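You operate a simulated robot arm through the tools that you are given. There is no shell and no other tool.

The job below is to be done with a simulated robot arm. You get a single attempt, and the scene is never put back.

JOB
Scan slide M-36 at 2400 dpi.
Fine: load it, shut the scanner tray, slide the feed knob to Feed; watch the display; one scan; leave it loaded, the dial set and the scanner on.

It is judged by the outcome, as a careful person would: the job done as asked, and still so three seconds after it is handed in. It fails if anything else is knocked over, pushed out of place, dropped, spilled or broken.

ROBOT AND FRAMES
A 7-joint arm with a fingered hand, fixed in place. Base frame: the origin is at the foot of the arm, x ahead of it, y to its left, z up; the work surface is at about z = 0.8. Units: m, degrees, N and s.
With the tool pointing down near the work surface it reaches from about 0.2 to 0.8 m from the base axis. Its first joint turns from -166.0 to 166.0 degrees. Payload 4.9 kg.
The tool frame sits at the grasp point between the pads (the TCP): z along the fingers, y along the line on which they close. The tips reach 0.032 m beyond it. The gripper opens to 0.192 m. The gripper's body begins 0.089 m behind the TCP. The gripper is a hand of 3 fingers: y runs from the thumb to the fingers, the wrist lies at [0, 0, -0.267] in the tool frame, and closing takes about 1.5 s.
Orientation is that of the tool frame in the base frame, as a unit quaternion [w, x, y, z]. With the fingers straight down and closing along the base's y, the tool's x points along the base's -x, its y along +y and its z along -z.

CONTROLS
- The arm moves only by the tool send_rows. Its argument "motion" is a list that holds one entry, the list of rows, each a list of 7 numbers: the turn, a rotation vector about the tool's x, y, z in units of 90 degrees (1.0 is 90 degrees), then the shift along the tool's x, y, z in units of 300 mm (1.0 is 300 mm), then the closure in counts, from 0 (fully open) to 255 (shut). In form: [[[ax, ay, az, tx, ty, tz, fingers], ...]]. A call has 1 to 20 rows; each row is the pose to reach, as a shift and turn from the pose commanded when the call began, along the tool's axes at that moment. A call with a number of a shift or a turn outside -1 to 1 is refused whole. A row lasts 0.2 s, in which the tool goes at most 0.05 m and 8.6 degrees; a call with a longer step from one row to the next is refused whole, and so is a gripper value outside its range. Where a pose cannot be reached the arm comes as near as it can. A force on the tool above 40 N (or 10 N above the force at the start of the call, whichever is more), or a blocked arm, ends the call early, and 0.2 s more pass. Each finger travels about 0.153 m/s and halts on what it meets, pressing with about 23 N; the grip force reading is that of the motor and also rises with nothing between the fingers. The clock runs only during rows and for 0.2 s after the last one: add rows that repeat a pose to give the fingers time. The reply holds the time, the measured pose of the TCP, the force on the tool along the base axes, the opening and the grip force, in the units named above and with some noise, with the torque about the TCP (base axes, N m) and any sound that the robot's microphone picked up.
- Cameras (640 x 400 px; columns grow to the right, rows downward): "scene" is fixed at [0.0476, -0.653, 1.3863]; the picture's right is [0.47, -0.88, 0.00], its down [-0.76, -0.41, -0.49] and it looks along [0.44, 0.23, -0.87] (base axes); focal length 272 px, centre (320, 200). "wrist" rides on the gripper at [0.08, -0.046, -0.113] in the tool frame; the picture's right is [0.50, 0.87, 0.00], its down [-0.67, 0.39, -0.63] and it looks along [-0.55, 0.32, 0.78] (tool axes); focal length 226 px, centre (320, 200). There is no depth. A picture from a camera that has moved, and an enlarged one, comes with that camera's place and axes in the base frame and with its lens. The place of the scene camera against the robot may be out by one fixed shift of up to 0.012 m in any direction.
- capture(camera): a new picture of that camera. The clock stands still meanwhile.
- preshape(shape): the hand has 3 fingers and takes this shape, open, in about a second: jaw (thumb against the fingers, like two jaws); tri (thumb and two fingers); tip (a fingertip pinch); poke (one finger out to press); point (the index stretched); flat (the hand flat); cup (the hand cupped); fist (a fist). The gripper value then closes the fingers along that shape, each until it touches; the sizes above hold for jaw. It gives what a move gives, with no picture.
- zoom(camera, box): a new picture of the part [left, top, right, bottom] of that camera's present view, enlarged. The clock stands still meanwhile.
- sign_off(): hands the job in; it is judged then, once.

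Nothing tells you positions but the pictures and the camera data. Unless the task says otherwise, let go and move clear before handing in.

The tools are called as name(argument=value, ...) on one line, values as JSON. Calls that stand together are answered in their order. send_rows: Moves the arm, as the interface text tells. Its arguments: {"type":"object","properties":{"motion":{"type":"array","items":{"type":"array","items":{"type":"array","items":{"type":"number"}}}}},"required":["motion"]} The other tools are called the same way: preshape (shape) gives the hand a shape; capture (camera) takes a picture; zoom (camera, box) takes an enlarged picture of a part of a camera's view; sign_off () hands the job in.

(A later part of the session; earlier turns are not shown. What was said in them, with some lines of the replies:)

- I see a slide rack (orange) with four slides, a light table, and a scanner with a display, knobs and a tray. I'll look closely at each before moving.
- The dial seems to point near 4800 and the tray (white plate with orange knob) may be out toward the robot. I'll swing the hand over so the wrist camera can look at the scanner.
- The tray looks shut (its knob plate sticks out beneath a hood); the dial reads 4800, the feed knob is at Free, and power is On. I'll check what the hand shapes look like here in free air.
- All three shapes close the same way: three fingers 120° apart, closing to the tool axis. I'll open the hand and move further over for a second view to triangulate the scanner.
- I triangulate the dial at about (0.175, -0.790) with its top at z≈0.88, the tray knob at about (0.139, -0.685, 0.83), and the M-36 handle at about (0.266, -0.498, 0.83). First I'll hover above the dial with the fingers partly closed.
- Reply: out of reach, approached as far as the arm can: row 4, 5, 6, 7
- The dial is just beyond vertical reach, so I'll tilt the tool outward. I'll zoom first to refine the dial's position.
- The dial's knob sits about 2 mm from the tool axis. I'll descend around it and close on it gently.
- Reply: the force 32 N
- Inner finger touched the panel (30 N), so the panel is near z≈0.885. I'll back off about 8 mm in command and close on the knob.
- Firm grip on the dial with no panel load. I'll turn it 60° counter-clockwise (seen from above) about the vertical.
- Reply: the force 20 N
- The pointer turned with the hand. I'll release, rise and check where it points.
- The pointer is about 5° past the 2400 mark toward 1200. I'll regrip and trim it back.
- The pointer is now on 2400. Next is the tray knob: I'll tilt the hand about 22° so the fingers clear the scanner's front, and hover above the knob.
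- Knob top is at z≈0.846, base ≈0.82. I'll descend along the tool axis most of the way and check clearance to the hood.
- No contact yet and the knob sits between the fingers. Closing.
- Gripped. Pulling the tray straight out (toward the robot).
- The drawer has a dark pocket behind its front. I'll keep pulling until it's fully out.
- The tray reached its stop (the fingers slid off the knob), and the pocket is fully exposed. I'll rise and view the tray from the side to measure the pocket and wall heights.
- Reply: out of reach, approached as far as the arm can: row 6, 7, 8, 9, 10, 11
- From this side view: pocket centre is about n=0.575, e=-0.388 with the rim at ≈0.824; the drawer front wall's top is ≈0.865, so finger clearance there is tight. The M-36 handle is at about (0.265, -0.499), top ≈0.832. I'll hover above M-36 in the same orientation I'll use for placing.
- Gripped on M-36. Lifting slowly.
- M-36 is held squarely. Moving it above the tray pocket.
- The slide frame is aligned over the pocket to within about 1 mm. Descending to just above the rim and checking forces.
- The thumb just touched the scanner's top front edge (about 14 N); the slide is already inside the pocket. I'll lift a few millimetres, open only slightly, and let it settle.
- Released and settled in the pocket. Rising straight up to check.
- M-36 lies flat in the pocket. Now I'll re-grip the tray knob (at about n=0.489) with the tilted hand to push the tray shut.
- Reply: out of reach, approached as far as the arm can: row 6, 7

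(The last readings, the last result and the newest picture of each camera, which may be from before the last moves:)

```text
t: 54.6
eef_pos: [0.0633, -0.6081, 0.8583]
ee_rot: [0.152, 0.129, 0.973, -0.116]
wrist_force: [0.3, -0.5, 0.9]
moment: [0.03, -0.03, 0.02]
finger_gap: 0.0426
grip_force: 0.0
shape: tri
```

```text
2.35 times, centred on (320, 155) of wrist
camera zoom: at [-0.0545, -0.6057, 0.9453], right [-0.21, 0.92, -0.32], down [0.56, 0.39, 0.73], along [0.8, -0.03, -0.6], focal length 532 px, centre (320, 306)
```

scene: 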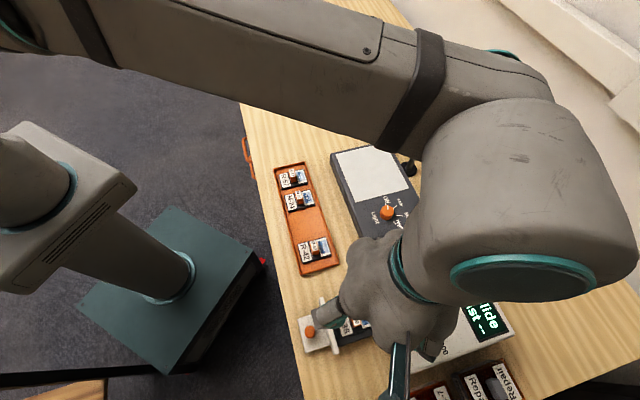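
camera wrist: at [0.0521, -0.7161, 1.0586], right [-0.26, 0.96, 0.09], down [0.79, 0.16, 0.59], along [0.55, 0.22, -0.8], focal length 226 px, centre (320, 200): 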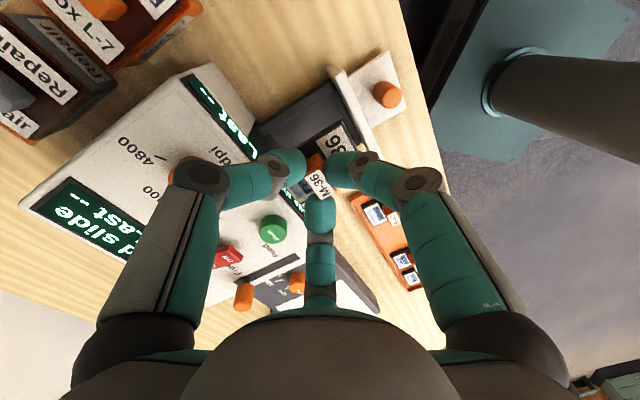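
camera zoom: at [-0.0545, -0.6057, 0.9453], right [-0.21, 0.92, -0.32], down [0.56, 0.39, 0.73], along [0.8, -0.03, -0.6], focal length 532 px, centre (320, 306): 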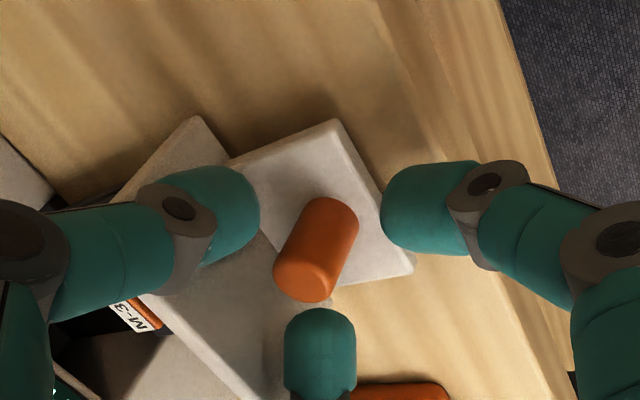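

send_rows(motion=[[[0, 0, 0, 0, 0, 0, 220], [0, 0, 0, 0, 0, 0, 240], [0, 0, 0, 0, 0, 0, 250], [0, 0, 0, 0, 0, 0, 250], [0, 0, 0, 0, 0, 0, 250], [0, 0, 0, -0.0268, -0.0155, 0.0125, 250], [0, 0, 0, -0.0535, -0.0309, 0.025, 250], [0, 0, 0, -0.0803, -0.0464, 0.0375, 250], [0, 0, 0, -0.107, -0.0618, 0.05, 250], [0, 0, 0, -0.1338, -0.0773, 0.0624, 250], [0, 0, 0, -0.1606, -0.0927, 0.0749, 250], [0, 0, 0, -0.1874, -0.1082, 0.0874, 250], [0, 0, 0, -0.2141, -0.1236, 0.0999, 250], [0, 0, 0, -0.2141, -0.1236, 0.0999, 250]]])

capture(camera="wrist")

zoom(camera="scene", box=[300, 210, 520, 400])

```text
t: 57.6
eef_pos: [0.1195, -0.6651, 0.8577]
ee_rot: [0.152, 0.127, 0.973, -0.115]
wrist_force: [-2.3, -3.2, -4.5]
moment: [0.03, 0.11, -0.09]
finger_gap: 0.0129
grip_force: 23.4
shape: tri
```

```text
taken
camera wrist: at [0.002, -0.662, 0.9451], right [-0.21, 0.92, -0.32], down [0.56, 0.39, 0.73], along [0.8, -0.03, -0.6], focal length 226 px, centre (320, 200)
```

wrist: 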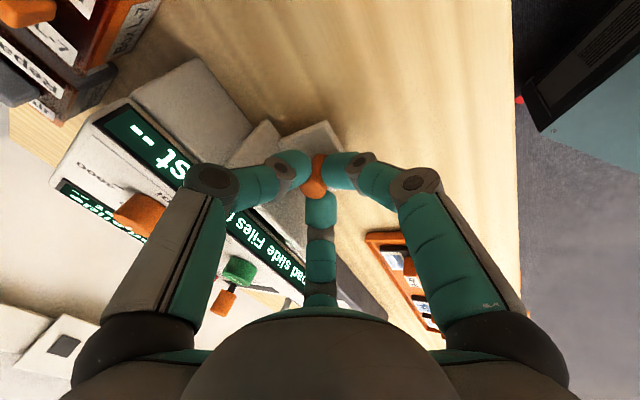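

```text
2.11 times, centred on (410, 305) of scene
camera zoom: at [0.0476, -0.653, 1.3863], right [0.47, -0.88, 0.0], down [-0.76, -0.41, -0.49], along [0.44, 0.23, -0.87], focal length 572 px, centre (130, -21)
```

zoom: 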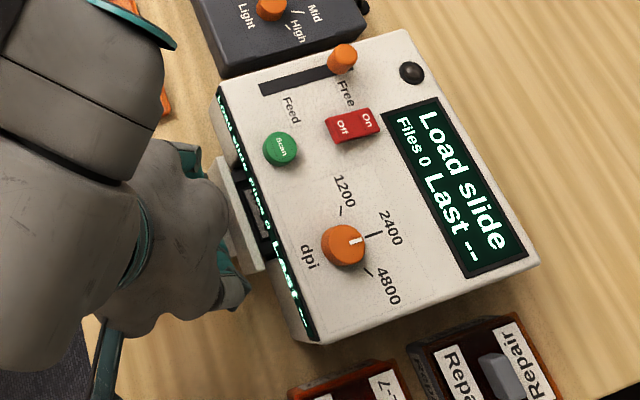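

Tray is nearly in. Pushing the last bit in small steps.

send_rows(motion=[[[0, 0, 0, -0.0107, -0.0062, 0.005, 250], [0, 0, 0, -0.0214, -0.0124, 0.01, 250], [0, 0, 0, -0.0268, -0.0155, 0.0125, 250], [0, 0, 0, -0.0321, -0.0185, 0.015, 250], [0, 0, 0, -0.0321, -0.0185, 0.015, 250]]])

zoom(camera="scene", box=[300, 210, 520, 400])

zoom(camera="wrist", box=[150, 80, 340, 240])

```text
t: 58.8
eef_pos: [0.1287, -0.6732, 0.8572]
ee_rot: [0.152, 0.128, 0.973, -0.116]
wrist_force: [-2.1, -2.9, -3.8]
moment: [0.01, 0.12, -0.08]
finger_gap: 0.0126
grip_force: 22.7
shape: tri
```

```text
2.11 times, centred on (410, 305) of scene
camera zoom: at [0.0476, -0.653, 1.3863], right [0.47, -0.88, 0.0], down [-0.76, -0.41, -0.49], along [0.44, 0.23, -0.87], focal length 572 px, centre (130, -21)
```

zoom: 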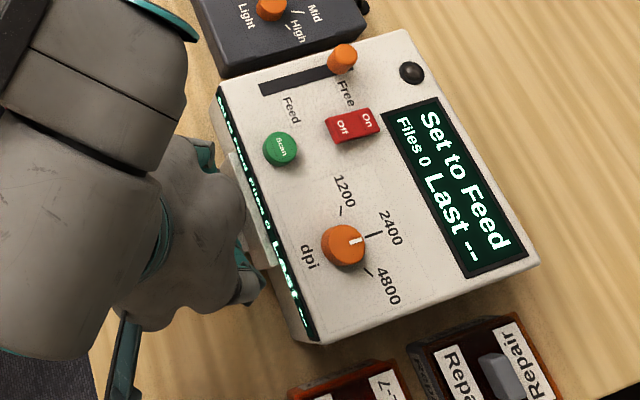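

```text
2.50 times, centred on (245, 160) of wrist
camera zoom: at [0.0104, -0.6705, 0.9451], right [-0.21, 0.92, -0.32], down [0.56, 0.39, 0.73], along [0.8, -0.02, -0.6], focal length 565 px, centre (508, 300)
```

zoom: 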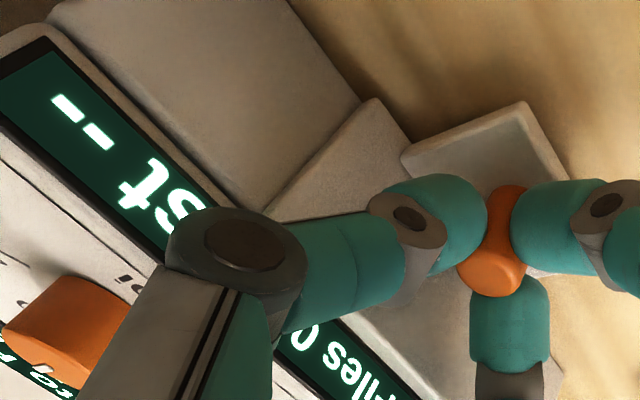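

The display now says "Set to Feed": the tray is shut. I'll release the knob and back away.

send_rows(motion=[[[0, 0, 0, 0, 0, 0, 230], [0, 0, 0, 0, 0, 0, 210], [0, 0, 0, 0, 0, 0, 202], [0, 0, 0, 0, 0, -0.06, 202], [0, 0, 0, 0, 0, -0.15, 202], [0, 0, 0, 0, 0, -0.27, 202], [0, 0, 0, 0, 0, -0.4, 202], [0, 0, 0, 0, 0, -0.4, 202]]])

capture(camera="wrist")

zoom(camera="scene", box=[300, 210, 520, 400])

```text
t: 60.6
eef_pos: [0.0943, -0.6412, 0.9679]
ee_rot: [0.152, 0.127, 0.973, -0.115]
wrist_force: [0.5, 0.0, -0.5]
moment: [0.03, 0.03, 0.02]
finger_gap: 0.0398
grip_force: 0.0
shape: tri
```

```text
taken
camera wrist: at [-0.0229, -0.6378, 1.0563], right [-0.21, 0.92, -0.32], down [0.56, 0.39, 0.73], along [0.8, -0.02, -0.6], focal length 226 px, centre (320, 200)
```

wrist: 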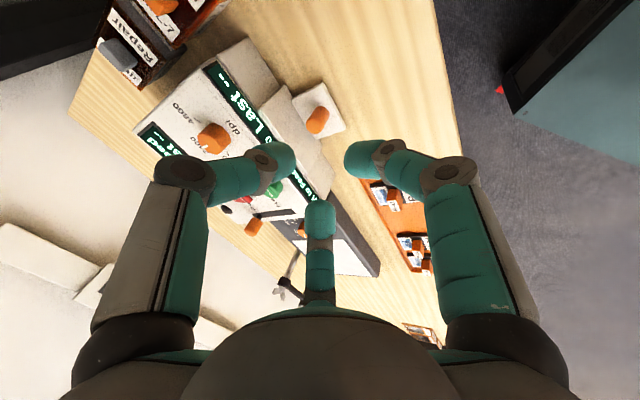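

```text
2.11 times, centred on (410, 305) of scene
camera zoom: at [0.0476, -0.653, 1.3863], right [0.47, -0.88, 0.0], down [-0.76, -0.41, -0.49], along [0.44, 0.23, -0.87], focal length 572 px, centre (130, -21)
```

zoom: 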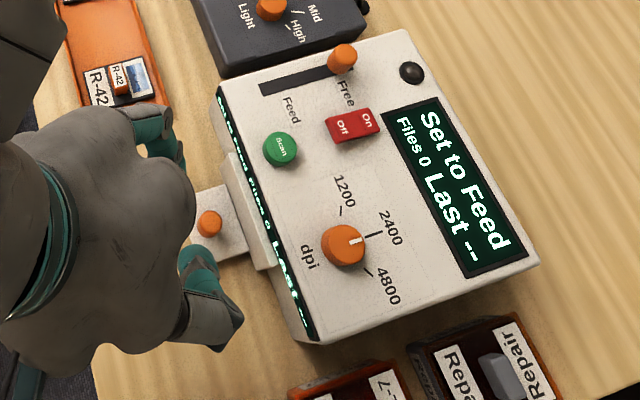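

"Set to Feed" is shown and the tray is shut. Next is the feed knob: I'll move above it at Free with a small outward tilt and one finger on the right-hand side.

send_rows(motion=[[[0.0076, 0.0096, 0.0823, -0.077, -0.012, -0.025, 195], [0.0151, 0.0191, 0.1647, -0.132, -0.016, -0.03, 188], [0.0227, 0.0287, 0.247, -0.187, -0.018, -0.014, 188], [0.0302, 0.0383, 0.3294, -0.242, -0.02, 0.002, 188], [0.0378, 0.0478, 0.4117, -0.297, -0.022, 0.018, 188], [0.0453, 0.0574, 0.494, -0.352, -0.023, 0.034, 188], [0.0529, 0.067, 0.5764, -0.407, -0.025, 0.05, 188], [0.0604, 0.0765, 0.6587, -0.46, -0.025, 0.08, 188], [0.068, 0.0861, 0.7411, -0.51, -0.025, 0.11, 188], [0.0755, 0.0957, 0.8234, -0.56, -0.024, 0.14, 188], [0.0831, 0.1052, 0.9058, -0.61, -0.024, 0.165, 188], [0.0906, 0.1148, 0.9881, -0.6617, -0.023, 0.1927, 188], [0.0906, 0.1148, 0.9881, -0.6617, -0.023, 0.1927, 188]]])

capture(camera="wrist")

zoom(camera="wrist", box=[220, 60, 420, 230])

capture(camera="scene")

```text
t: 63.4
eef_pos: [0.2918, -0.7057, 0.981]
ee_rot: [0.101, 0.79, 0.604, -0.027]
wrist_force: [0.2, 0.3, -0.7]
moment: [-0.02, 0.0, -0.02]
finger_gap: 0.0503
grip_force: 0.2
shape: tri
```

```text
taken
camera wrist: at [0.2589, -0.5978, 1.0734], right [0.97, 0.26, 0.03], down [0.14, -0.61, 0.78], along [0.22, -0.75, -0.63], focal length 226 px, centre (320, 200)
```

wrist: 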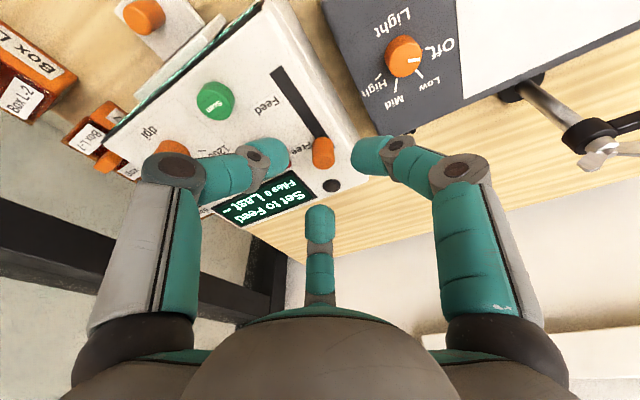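

```text
2.35 times, centred on (320, 145) of wrist
camera zoom: at [0.2589, -0.5978, 1.0734], right [0.97, 0.26, 0.03], down [0.14, -0.61, 0.78], along [0.22, -0.75, -0.63], focal length 532 px, centre (320, 329)
```

zoom: 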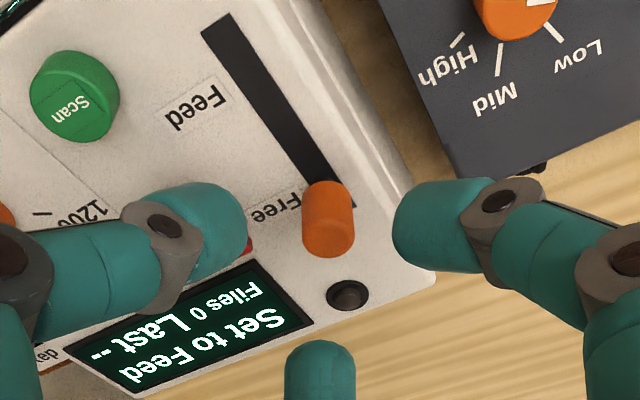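

```text
taken
```

scene: 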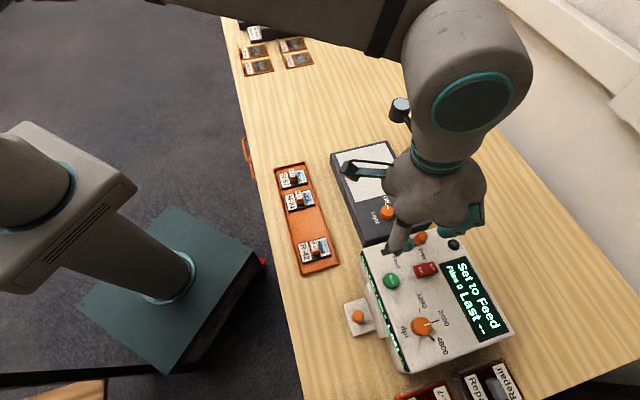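

send_rows(motion=[[[0, 0, 0, -0.011, 0.011, 0.05, 194], [0, 0, 0, -0.022, 0.021, 0.11, 199], [0, 0, 0, -0.022, 0.021, 0.16, 199], [0, 0, 0, -0.022, 0.021, 0.1937, 199], [0, 0, 0, -0.022, 0.021, 0.1937, 199]]])

zoom(camera="wrist", box=[220, 80, 420, 250])

zoom(camera="scene", box=[360, 180, 520, 330])

```text
t: 64.6
eef_pos: [0.3009, -0.7255, 0.9258]
ee_rot: [0.101, 0.79, 0.605, -0.027]
wrist_force: [0.1, -0.1, -0.7]
moment: [0.01, -0.01, 0.02]
finger_gap: 0.0426
grip_force: 0.1
shape: tri
```

```text
2.35 times, centred on (320, 165) of wrist
camera zoom: at [0.2682, -0.6171, 1.0182], right [0.97, 0.26, 0.03], down [0.14, -0.61, 0.78], along [0.22, -0.75, -0.63], focal length 532 px, centre (320, 282)
```

zoom: 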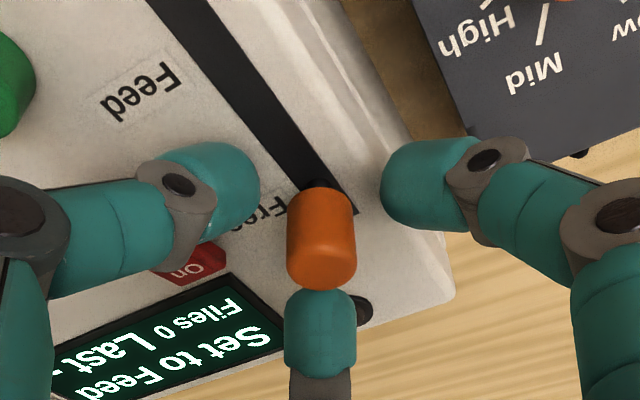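

```text
2.67 times, centred on (440, 255) of scene
camera zoom: at [0.0476, -0.653, 1.3863], right [0.47, -0.88, 0.0], down [-0.76, -0.41, -0.49], along [0.44, 0.23, -0.87], focal length 724 px, centre (0, 53)
```

zoom: 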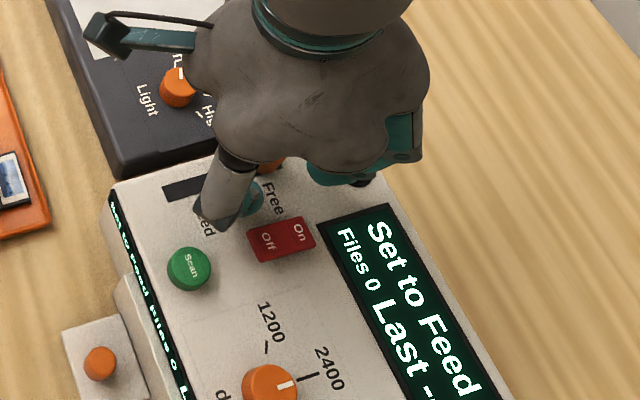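

send_rows(motion=[[[0, 0, 0, 0, 0, 0, 220], [0, 0, 0, 0, 0, 0, 240], [0, 0, 0, 0, 0, 0, 250], [0, 0, 0, 0, 0, 0, 250], [0, 0, 0, 0, 0, 0, 250]]])

zoom(camera="wrist", box=[220, 80, 420, 250])

```text
t: 65.8
eef_pos: [0.3009, -0.726, 0.9258]
ee_rot: [0.101, 0.79, 0.604, -0.028]
wrist_force: [-1.7, -1.8, -2.5]
moment: [0.01, 0.14, 0.01]
finger_gap: 0.0136
grip_force: 23.1
shape: tri
```

```text
2.35 times, centred on (320, 165) of wrist
camera zoom: at [0.2679, -0.617, 1.0177], right [0.97, 0.26, 0.03], down [0.14, -0.61, 0.78], along [0.22, -0.75, -0.63], focal length 532 px, centre (320, 282)
```

zoom: 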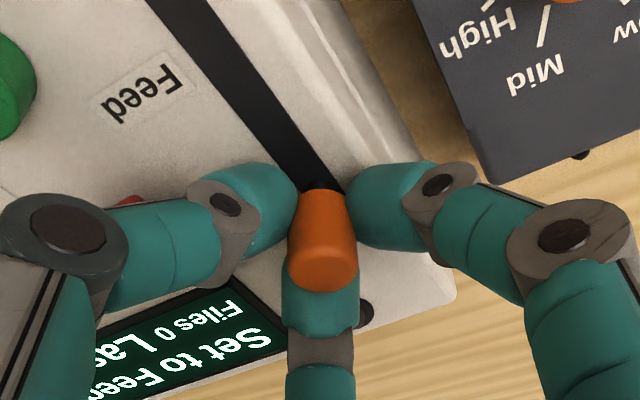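

Gripped on the feed knob; sliding it toward Feed.

send_rows(motion=[[[0, 0, 0, 0.0161, -0.0285, -0.0064, 250], [0, 0, 0, 0.0323, -0.0569, -0.0128, 250], [0, 0, 0, 0.0484, -0.0854, -0.0192, 250], [0, 0, 0, 0.0645, -0.1138, -0.0256, 250], [0, 0, 0, 0.0807, -0.1423, -0.032, 250], [0, 0, 0, 0.0807, -0.1423, -0.032, 250]]])

capture(camera="wrist")

zoom(camera="scene", box=[360, 200, 520, 350])

```text
t: 67.2
eef_pos: [0.2641, -0.6892, 0.9258]
ee_rot: [0.101, 0.79, 0.604, -0.028]
wrist_force: [-4.8, -1.6, -5.5]
moment: [0.01, 0.17, 0.03]
finger_gap: 0.0135
grip_force: 22.8
shape: tri
```

```text
taken
camera wrist: at [0.2323, -0.5812, 1.0179], right [0.97, 0.26, 0.03], down [0.14, -0.61, 0.78], along [0.22, -0.75, -0.63], focal length 226 px, centre (320, 200)
```

wrist: 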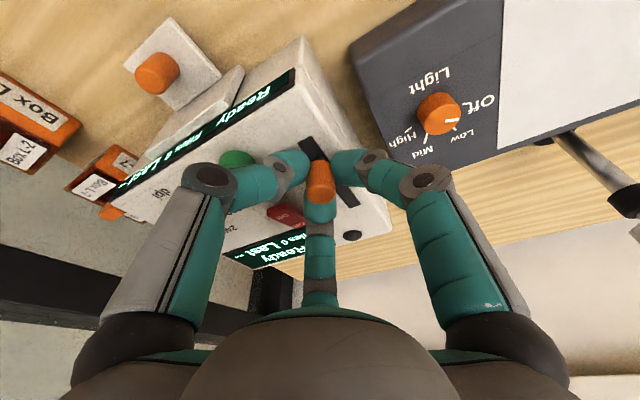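

```text
2.67 times, centred on (440, 275) of scene
camera zoom: at [0.0476, -0.653, 1.3863], right [0.47, -0.88, 0.0], down [-0.76, -0.41, -0.49], along [0.44, 0.23, -0.87], focal length 724 px, centre (0, 0)
```

zoom: 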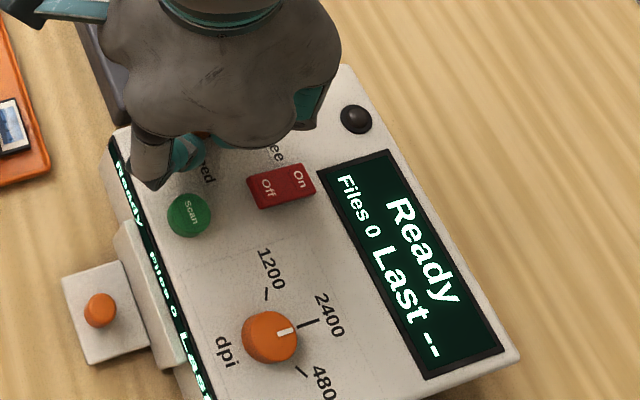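

Display reads "Ready". I'll nudge the knob the last few millimetres to the Feed end, then let go.

send_rows(motion=[[[0, 0, 0, 0.0065, -0.0114, -0.0026, 250], [0, 0, 0, 0.0129, -0.0228, -0.0051, 250], [0, 0, 0, 0.0129, -0.0228, -0.0051, 250]]])

zoom(camera="wrist", box=[220, 80, 420, 250])

```text
t: 68.0
eef_pos: [0.2599, -0.6842, 0.9259]
ee_rot: [0.102, 0.79, 0.604, -0.027]
wrist_force: [1.8, -15.9, -12.7]
moment: [-0.28, 0.04, 0.03]
finger_gap: 0.013
grip_force: 23.1
shape: tri
```

```text
2.35 times, centred on (320, 165) of wrist
camera zoom: at [0.2276, -0.5763, 1.0178], right [0.97, 0.26, 0.03], down [0.14, -0.61, 0.78], along [0.22, -0.75, -0.63], focal length 532 px, centre (320, 282)
```

zoom: 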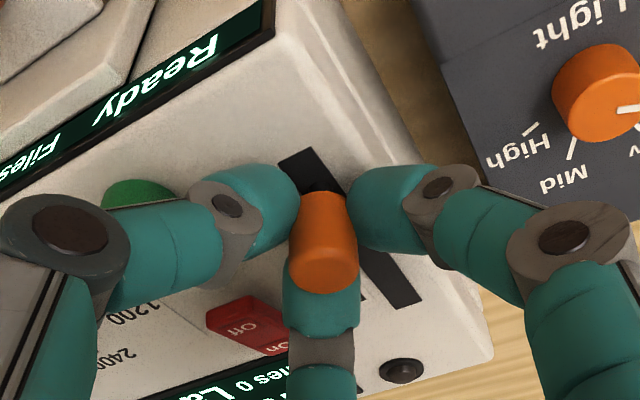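

End stop reached. Releasing and rising.

send_rows(motion=[[[0, 0, 0, -0.003, 0.005, 0.001, 235], [0, 0, 0, -0.003, 0.005, 0.001, 215], [0, 0, 0, -0.003, 0.005, 0.001, 202], [0, 0, 0, -0.003, 0.005, -0.05, 202], [0, 0, 0, -0.003, 0.005, -0.15, 202], [0, 0, 0, -0.003, 0.005, -0.28, 202], [0, 0, 0, -0.003, 0.005, -0.28, 202]]])

capture(camera="wrist")

zoom(camera="wrist", box=[180, 40, 420, 220])

capture(camera="scene")

```text
t: 69.6
eef_pos: [0.2537, -0.668, 1.0078]
ee_rot: [0.101, 0.79, 0.604, -0.027]
wrist_force: [-0.9, 0.0, 0.0]
moment: [0.03, 0.01, 0.01]
finger_gap: 0.0397
grip_force: 0.1
shape: tri
```

```text
taken
camera wrist: at [0.2215, -0.5602, 1.1006], right [0.97, 0.26, 0.03], down [0.14, -0.61, 0.78], along [0.22, -0.75, -0.63], focal length 226 px, centre (320, 200)
```

wrist: 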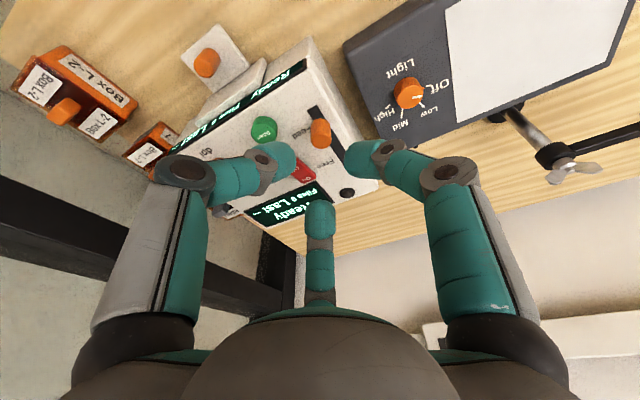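

```text
2.22 times, centred on (300, 130) of wrist
camera zoom: at [0.2215, -0.5602, 1.1006], right [0.97, 0.26, 0.03], down [0.14, -0.61, 0.78], along [0.22, -0.75, -0.63], focal length 502 px, centre (364, 356)
```

zoom: 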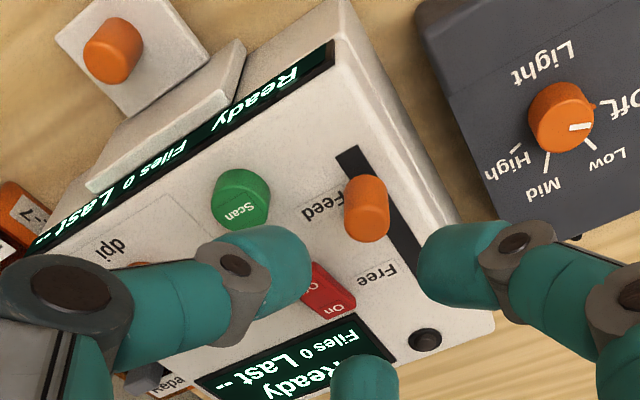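

```text
taken
```

scene: 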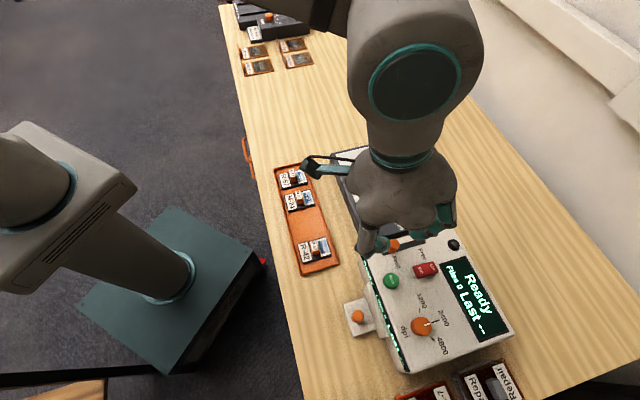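

Feed knob is at Feed and the display says Ready. I'll close the hand and hover above the green Scan button.

send_rows(motion=[[[0, 0, 0, -0.03, -0.04, 0, 225], [0, 0, 0, -0.07, -0.09, 0.03, 245], [0, 0, 0, -0.1217, -0.145, 0.08, 255], [0, 0, 0, -0.1217, -0.145, 0.162, 255], [0, 0, 0, -0.1217, -0.145, 0.162, 255], [0, 0, 0, -0.1217, -0.145, 0.162, 255]]])

capture(camera="wrist")

zoom(camera="wrist", box=[220, 80, 420, 250])

zoom(camera="scene", box=[360, 200, 520, 350])

```text
t: 71.0
eef_pos: [0.2063, -0.703, 0.9617]
ee_rot: [0.101, 0.79, 0.605, -0.027]
wrist_force: [-0.1, 0.3, 1.0]
moment: [0.01, -0.02, 0.04]
finger_gap: 0.0
grip_force: 23.1
shape: tri
```

```text
taken
camera wrist: at [0.1735, -0.5943, 1.053], right [0.97, 0.26, 0.03], down [0.14, -0.61, 0.78], along [0.22, -0.75, -0.63], focal length 226 px, centre (320, 200)
```

wrist: 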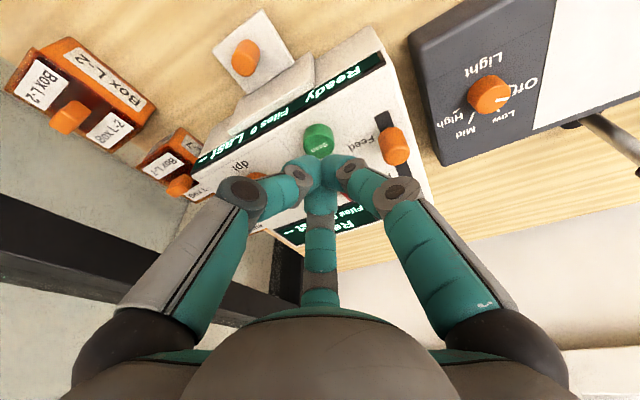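

```text
2.35 times, centred on (320, 165) of wrist
camera zoom: at [0.1735, -0.5943, 1.053], right [0.97, 0.26, 0.03], down [0.14, -0.61, 0.78], along [0.22, -0.75, -0.63], focal length 532 px, centre (320, 282)
```

zoom: 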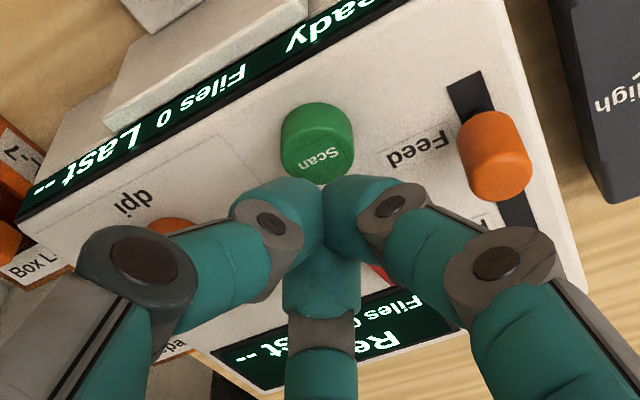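

```text
2.67 times, centred on (440, 275) of scene
camera zoom: at [0.0476, -0.653, 1.3863], right [0.47, -0.88, 0.0], down [-0.76, -0.41, -0.49], along [0.44, 0.23, -0.87], focal length 724 px, centre (0, 0)
```

zoom: 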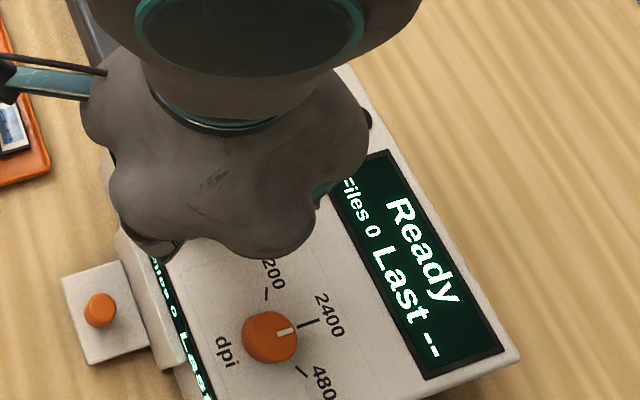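

send_rows(motion=[[[0, 0, 0, 0.012, -0.006, 0.03, 255], [0, 0, 0, 0.019, -0.01, 0.06, 255], [0, 0, 0, 0.0227, -0.0125, 0.0763, 255], [0, 0, 0, 0.0227, -0.0125, 0.0763, 255]]])

zoom(camera="wrist", box=[220, 80, 420, 250])

```text
t: 72.0
eef_pos: [0.2075, -0.6993, 0.9373]
ee_rot: [0.102, 0.79, 0.604, -0.027]
wrist_force: [0.1, -0.3, 0.4]
moment: [-0.01, -0.01, 0.02]
finger_gap: 0.0
grip_force: 23.4
shape: tri
```

```text
2.35 times, centred on (320, 165) of wrist
camera zoom: at [0.1739, -0.5913, 1.0295], right [0.97, 0.26, 0.03], down [0.14, -0.61, 0.78], along [0.22, -0.75, -0.63], focal length 532 px, centre (320, 282)
```

zoom: 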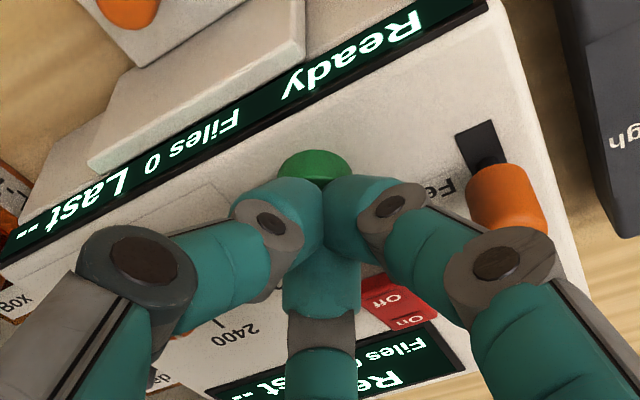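

send_rows(motion=[[[0, 0, 0, 0.0011, -0.0008, 0.0065, 255], [0, 0, 0, 0.0022, -0.0017, 0.013, 255], [0, 0, 0, 0.0022, -0.0017, 0.013, 255]]])

zoom(camera="scene", box=[400, 220, 540, 350])

```text
t: 72.8
eef_pos: [0.2069, -0.7003, 0.9339]
ee_rot: [0.102, 0.79, 0.604, -0.028]
wrist_force: [-0.9, -0.8, 2.3]
moment: [0.0, 0.03, 0.03]
finger_gap: 0.0
grip_force: 23.7
shape: tri
heard: click
```

```text
3.08 times, centred on (470, 285) of scene
camera zoom: at [0.0476, -0.653, 1.3863], right [0.47, -0.88, 0.0], down [-0.76, -0.41, -0.49], along [0.44, 0.23, -0.87], focal length 836 px, centre (-142, -62)
```

zoom: 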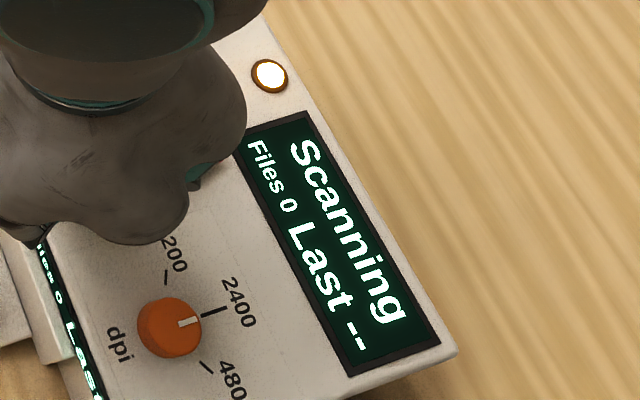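

One click heard and the display shows "Scanning". Lifting straight off the button and waiting.

send_rows(motion=[[[0, 0, 0, -0.0165, 0.0126, -0.098, 255], [0, 0, 0, -0.033, 0.0252, -0.196, 255], [0, 0, 0, -0.055, 0.042, -0.326, 255], [0, 0, 0, -0.055, 0.042, -0.326, 255], [0, 0, 0, -0.055, 0.042, -0.326, 255], [0, 0, 0, -0.055, 0.042, -0.326, 255], [0, 0, 0, -0.055, 0.042, -0.326, 255], [0, 0, 0, -0.055, 0.042, -0.326, 255], [0, 0, 0, -0.055, 0.042, -0.326, 255], [0, 0, 0, -0.055, 0.042, -0.326, 255]]])

capture(camera="scene")

zoom(camera="scene", box=[400, 220, 540, 350])

```text
t: 75.0
eef_pos: [0.2068, -0.6998, 1.0328]
ee_rot: [0.101, 0.79, 0.604, -0.028]
wrist_force: [-0.7, 0.2, -0.1]
moment: [0.02, -0.02, 0.01]
finger_gap: 0.0001
grip_force: 23.5
shape: tri
```

```text
taken
```

scene: 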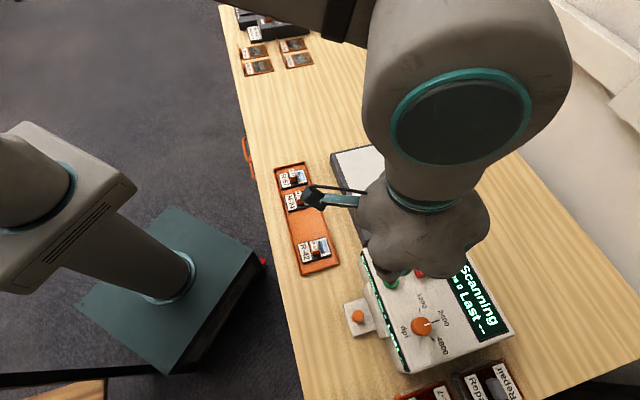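

```text
3.08 times, centred on (470, 285) of scene
camera zoom: at [0.0476, -0.653, 1.3863], right [0.47, -0.88, 0.0], down [-0.76, -0.41, -0.49], along [0.44, 0.23, -0.87], focal length 836 px, centre (-142, -62)
```

zoom: 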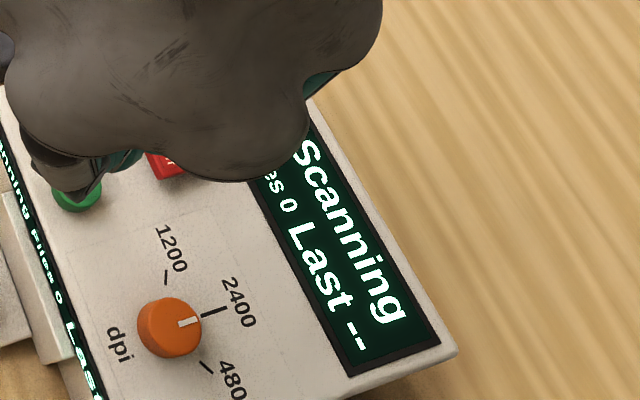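

Still scanning. I'll move the arm clear and keep watching the display.

send_rows(motion=[[[0, 0, 0, 0.03, -0.055, -0.09, 255], [0, 0, 0, 0.07, -0.13, -0.15, 240], [0, 0, 0, 0.115, -0.21, -0.2, 220], [0, 0, 0, 0.16, -0.295, -0.24, 200], [0, 0, 0, 0.205, -0.38, -0.27, 180], [0, 0, 0, 0.25, -0.465, -0.291, 170], [0, 0, 0, 0.295, -0.548, -0.291, 170], [0, 0, 0, 0.295, -0.548, -0.291, 170], [0, 0, 0, 0.295, -0.548, -0.291, 170], [0, 0, 0, 0.295, -0.548, -0.291, 170], [0, 0, 0, 0.295, -0.548, -0.291, 170], [0, 0, 0, 0.295, -0.548, -0.291, 170]]])

capture(camera="scene")

zoom(camera="scene", box=[340, 210, 530, 380])

```text
t: 77.6
eef_pos: [0.065, -0.5576, 1.0832]
ee_rot: [0.101, 0.79, 0.605, -0.027]
wrist_force: [0.2, 0.0, 0.6]
moment: [0.0, 0.0, 0.03]
finger_gap: 0.0634
grip_force: 0.1
shape: tri
```

```text
taken
```

scene: 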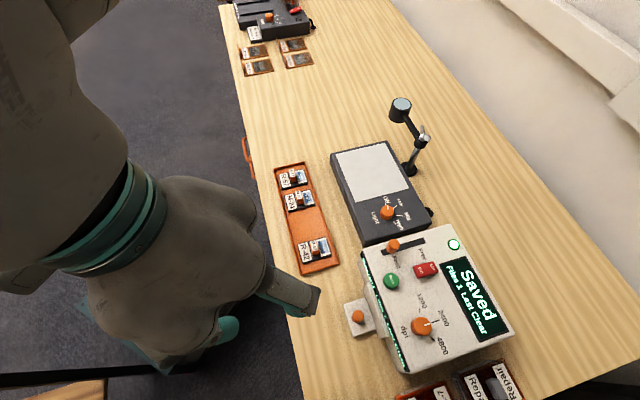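

```text
2.35 times, centred on (435, 295) of scene
camera zoom: at [0.0476, -0.653, 1.3863], right [0.47, -0.88, 0.0], down [-0.76, -0.41, -0.49], along [0.44, 0.23, -0.87], focal length 639 px, centre (49, -24)
```

zoom: 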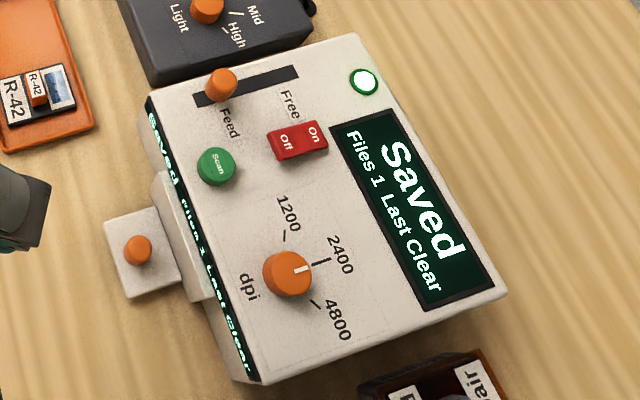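

The display reads "Saved / Files 1 / Last Clear". The dial is on 2400, feed is at Feed, the tray is shut with M-36 inside, the power is on and the arm is clear. Handing in.

sign_off()

```text
The job is handed in.
```

Slide M-36 is scanned at 2400 dpi. The display reads "Saved / Files 1 / Last Clear" after one press of Scan.

- **Dial:** moved from 4800 to 2400 and left there.
- **Slide:** M-36 is in the tray pocket, and the tray is shut.
- **Feed knob:** slid from Free to Feed and left at Feed.
- **Scanner:** still on.

While loading the slide, a finger briefly touched the scanner's top front edge at about 14 N. I saw no sign that the scanner moved, and nothing was knocked over. The slide dropped the last few millimetres into the pocket when I let go, and it landed flat.

The arm is clear of the table items, and the job has been handed in.
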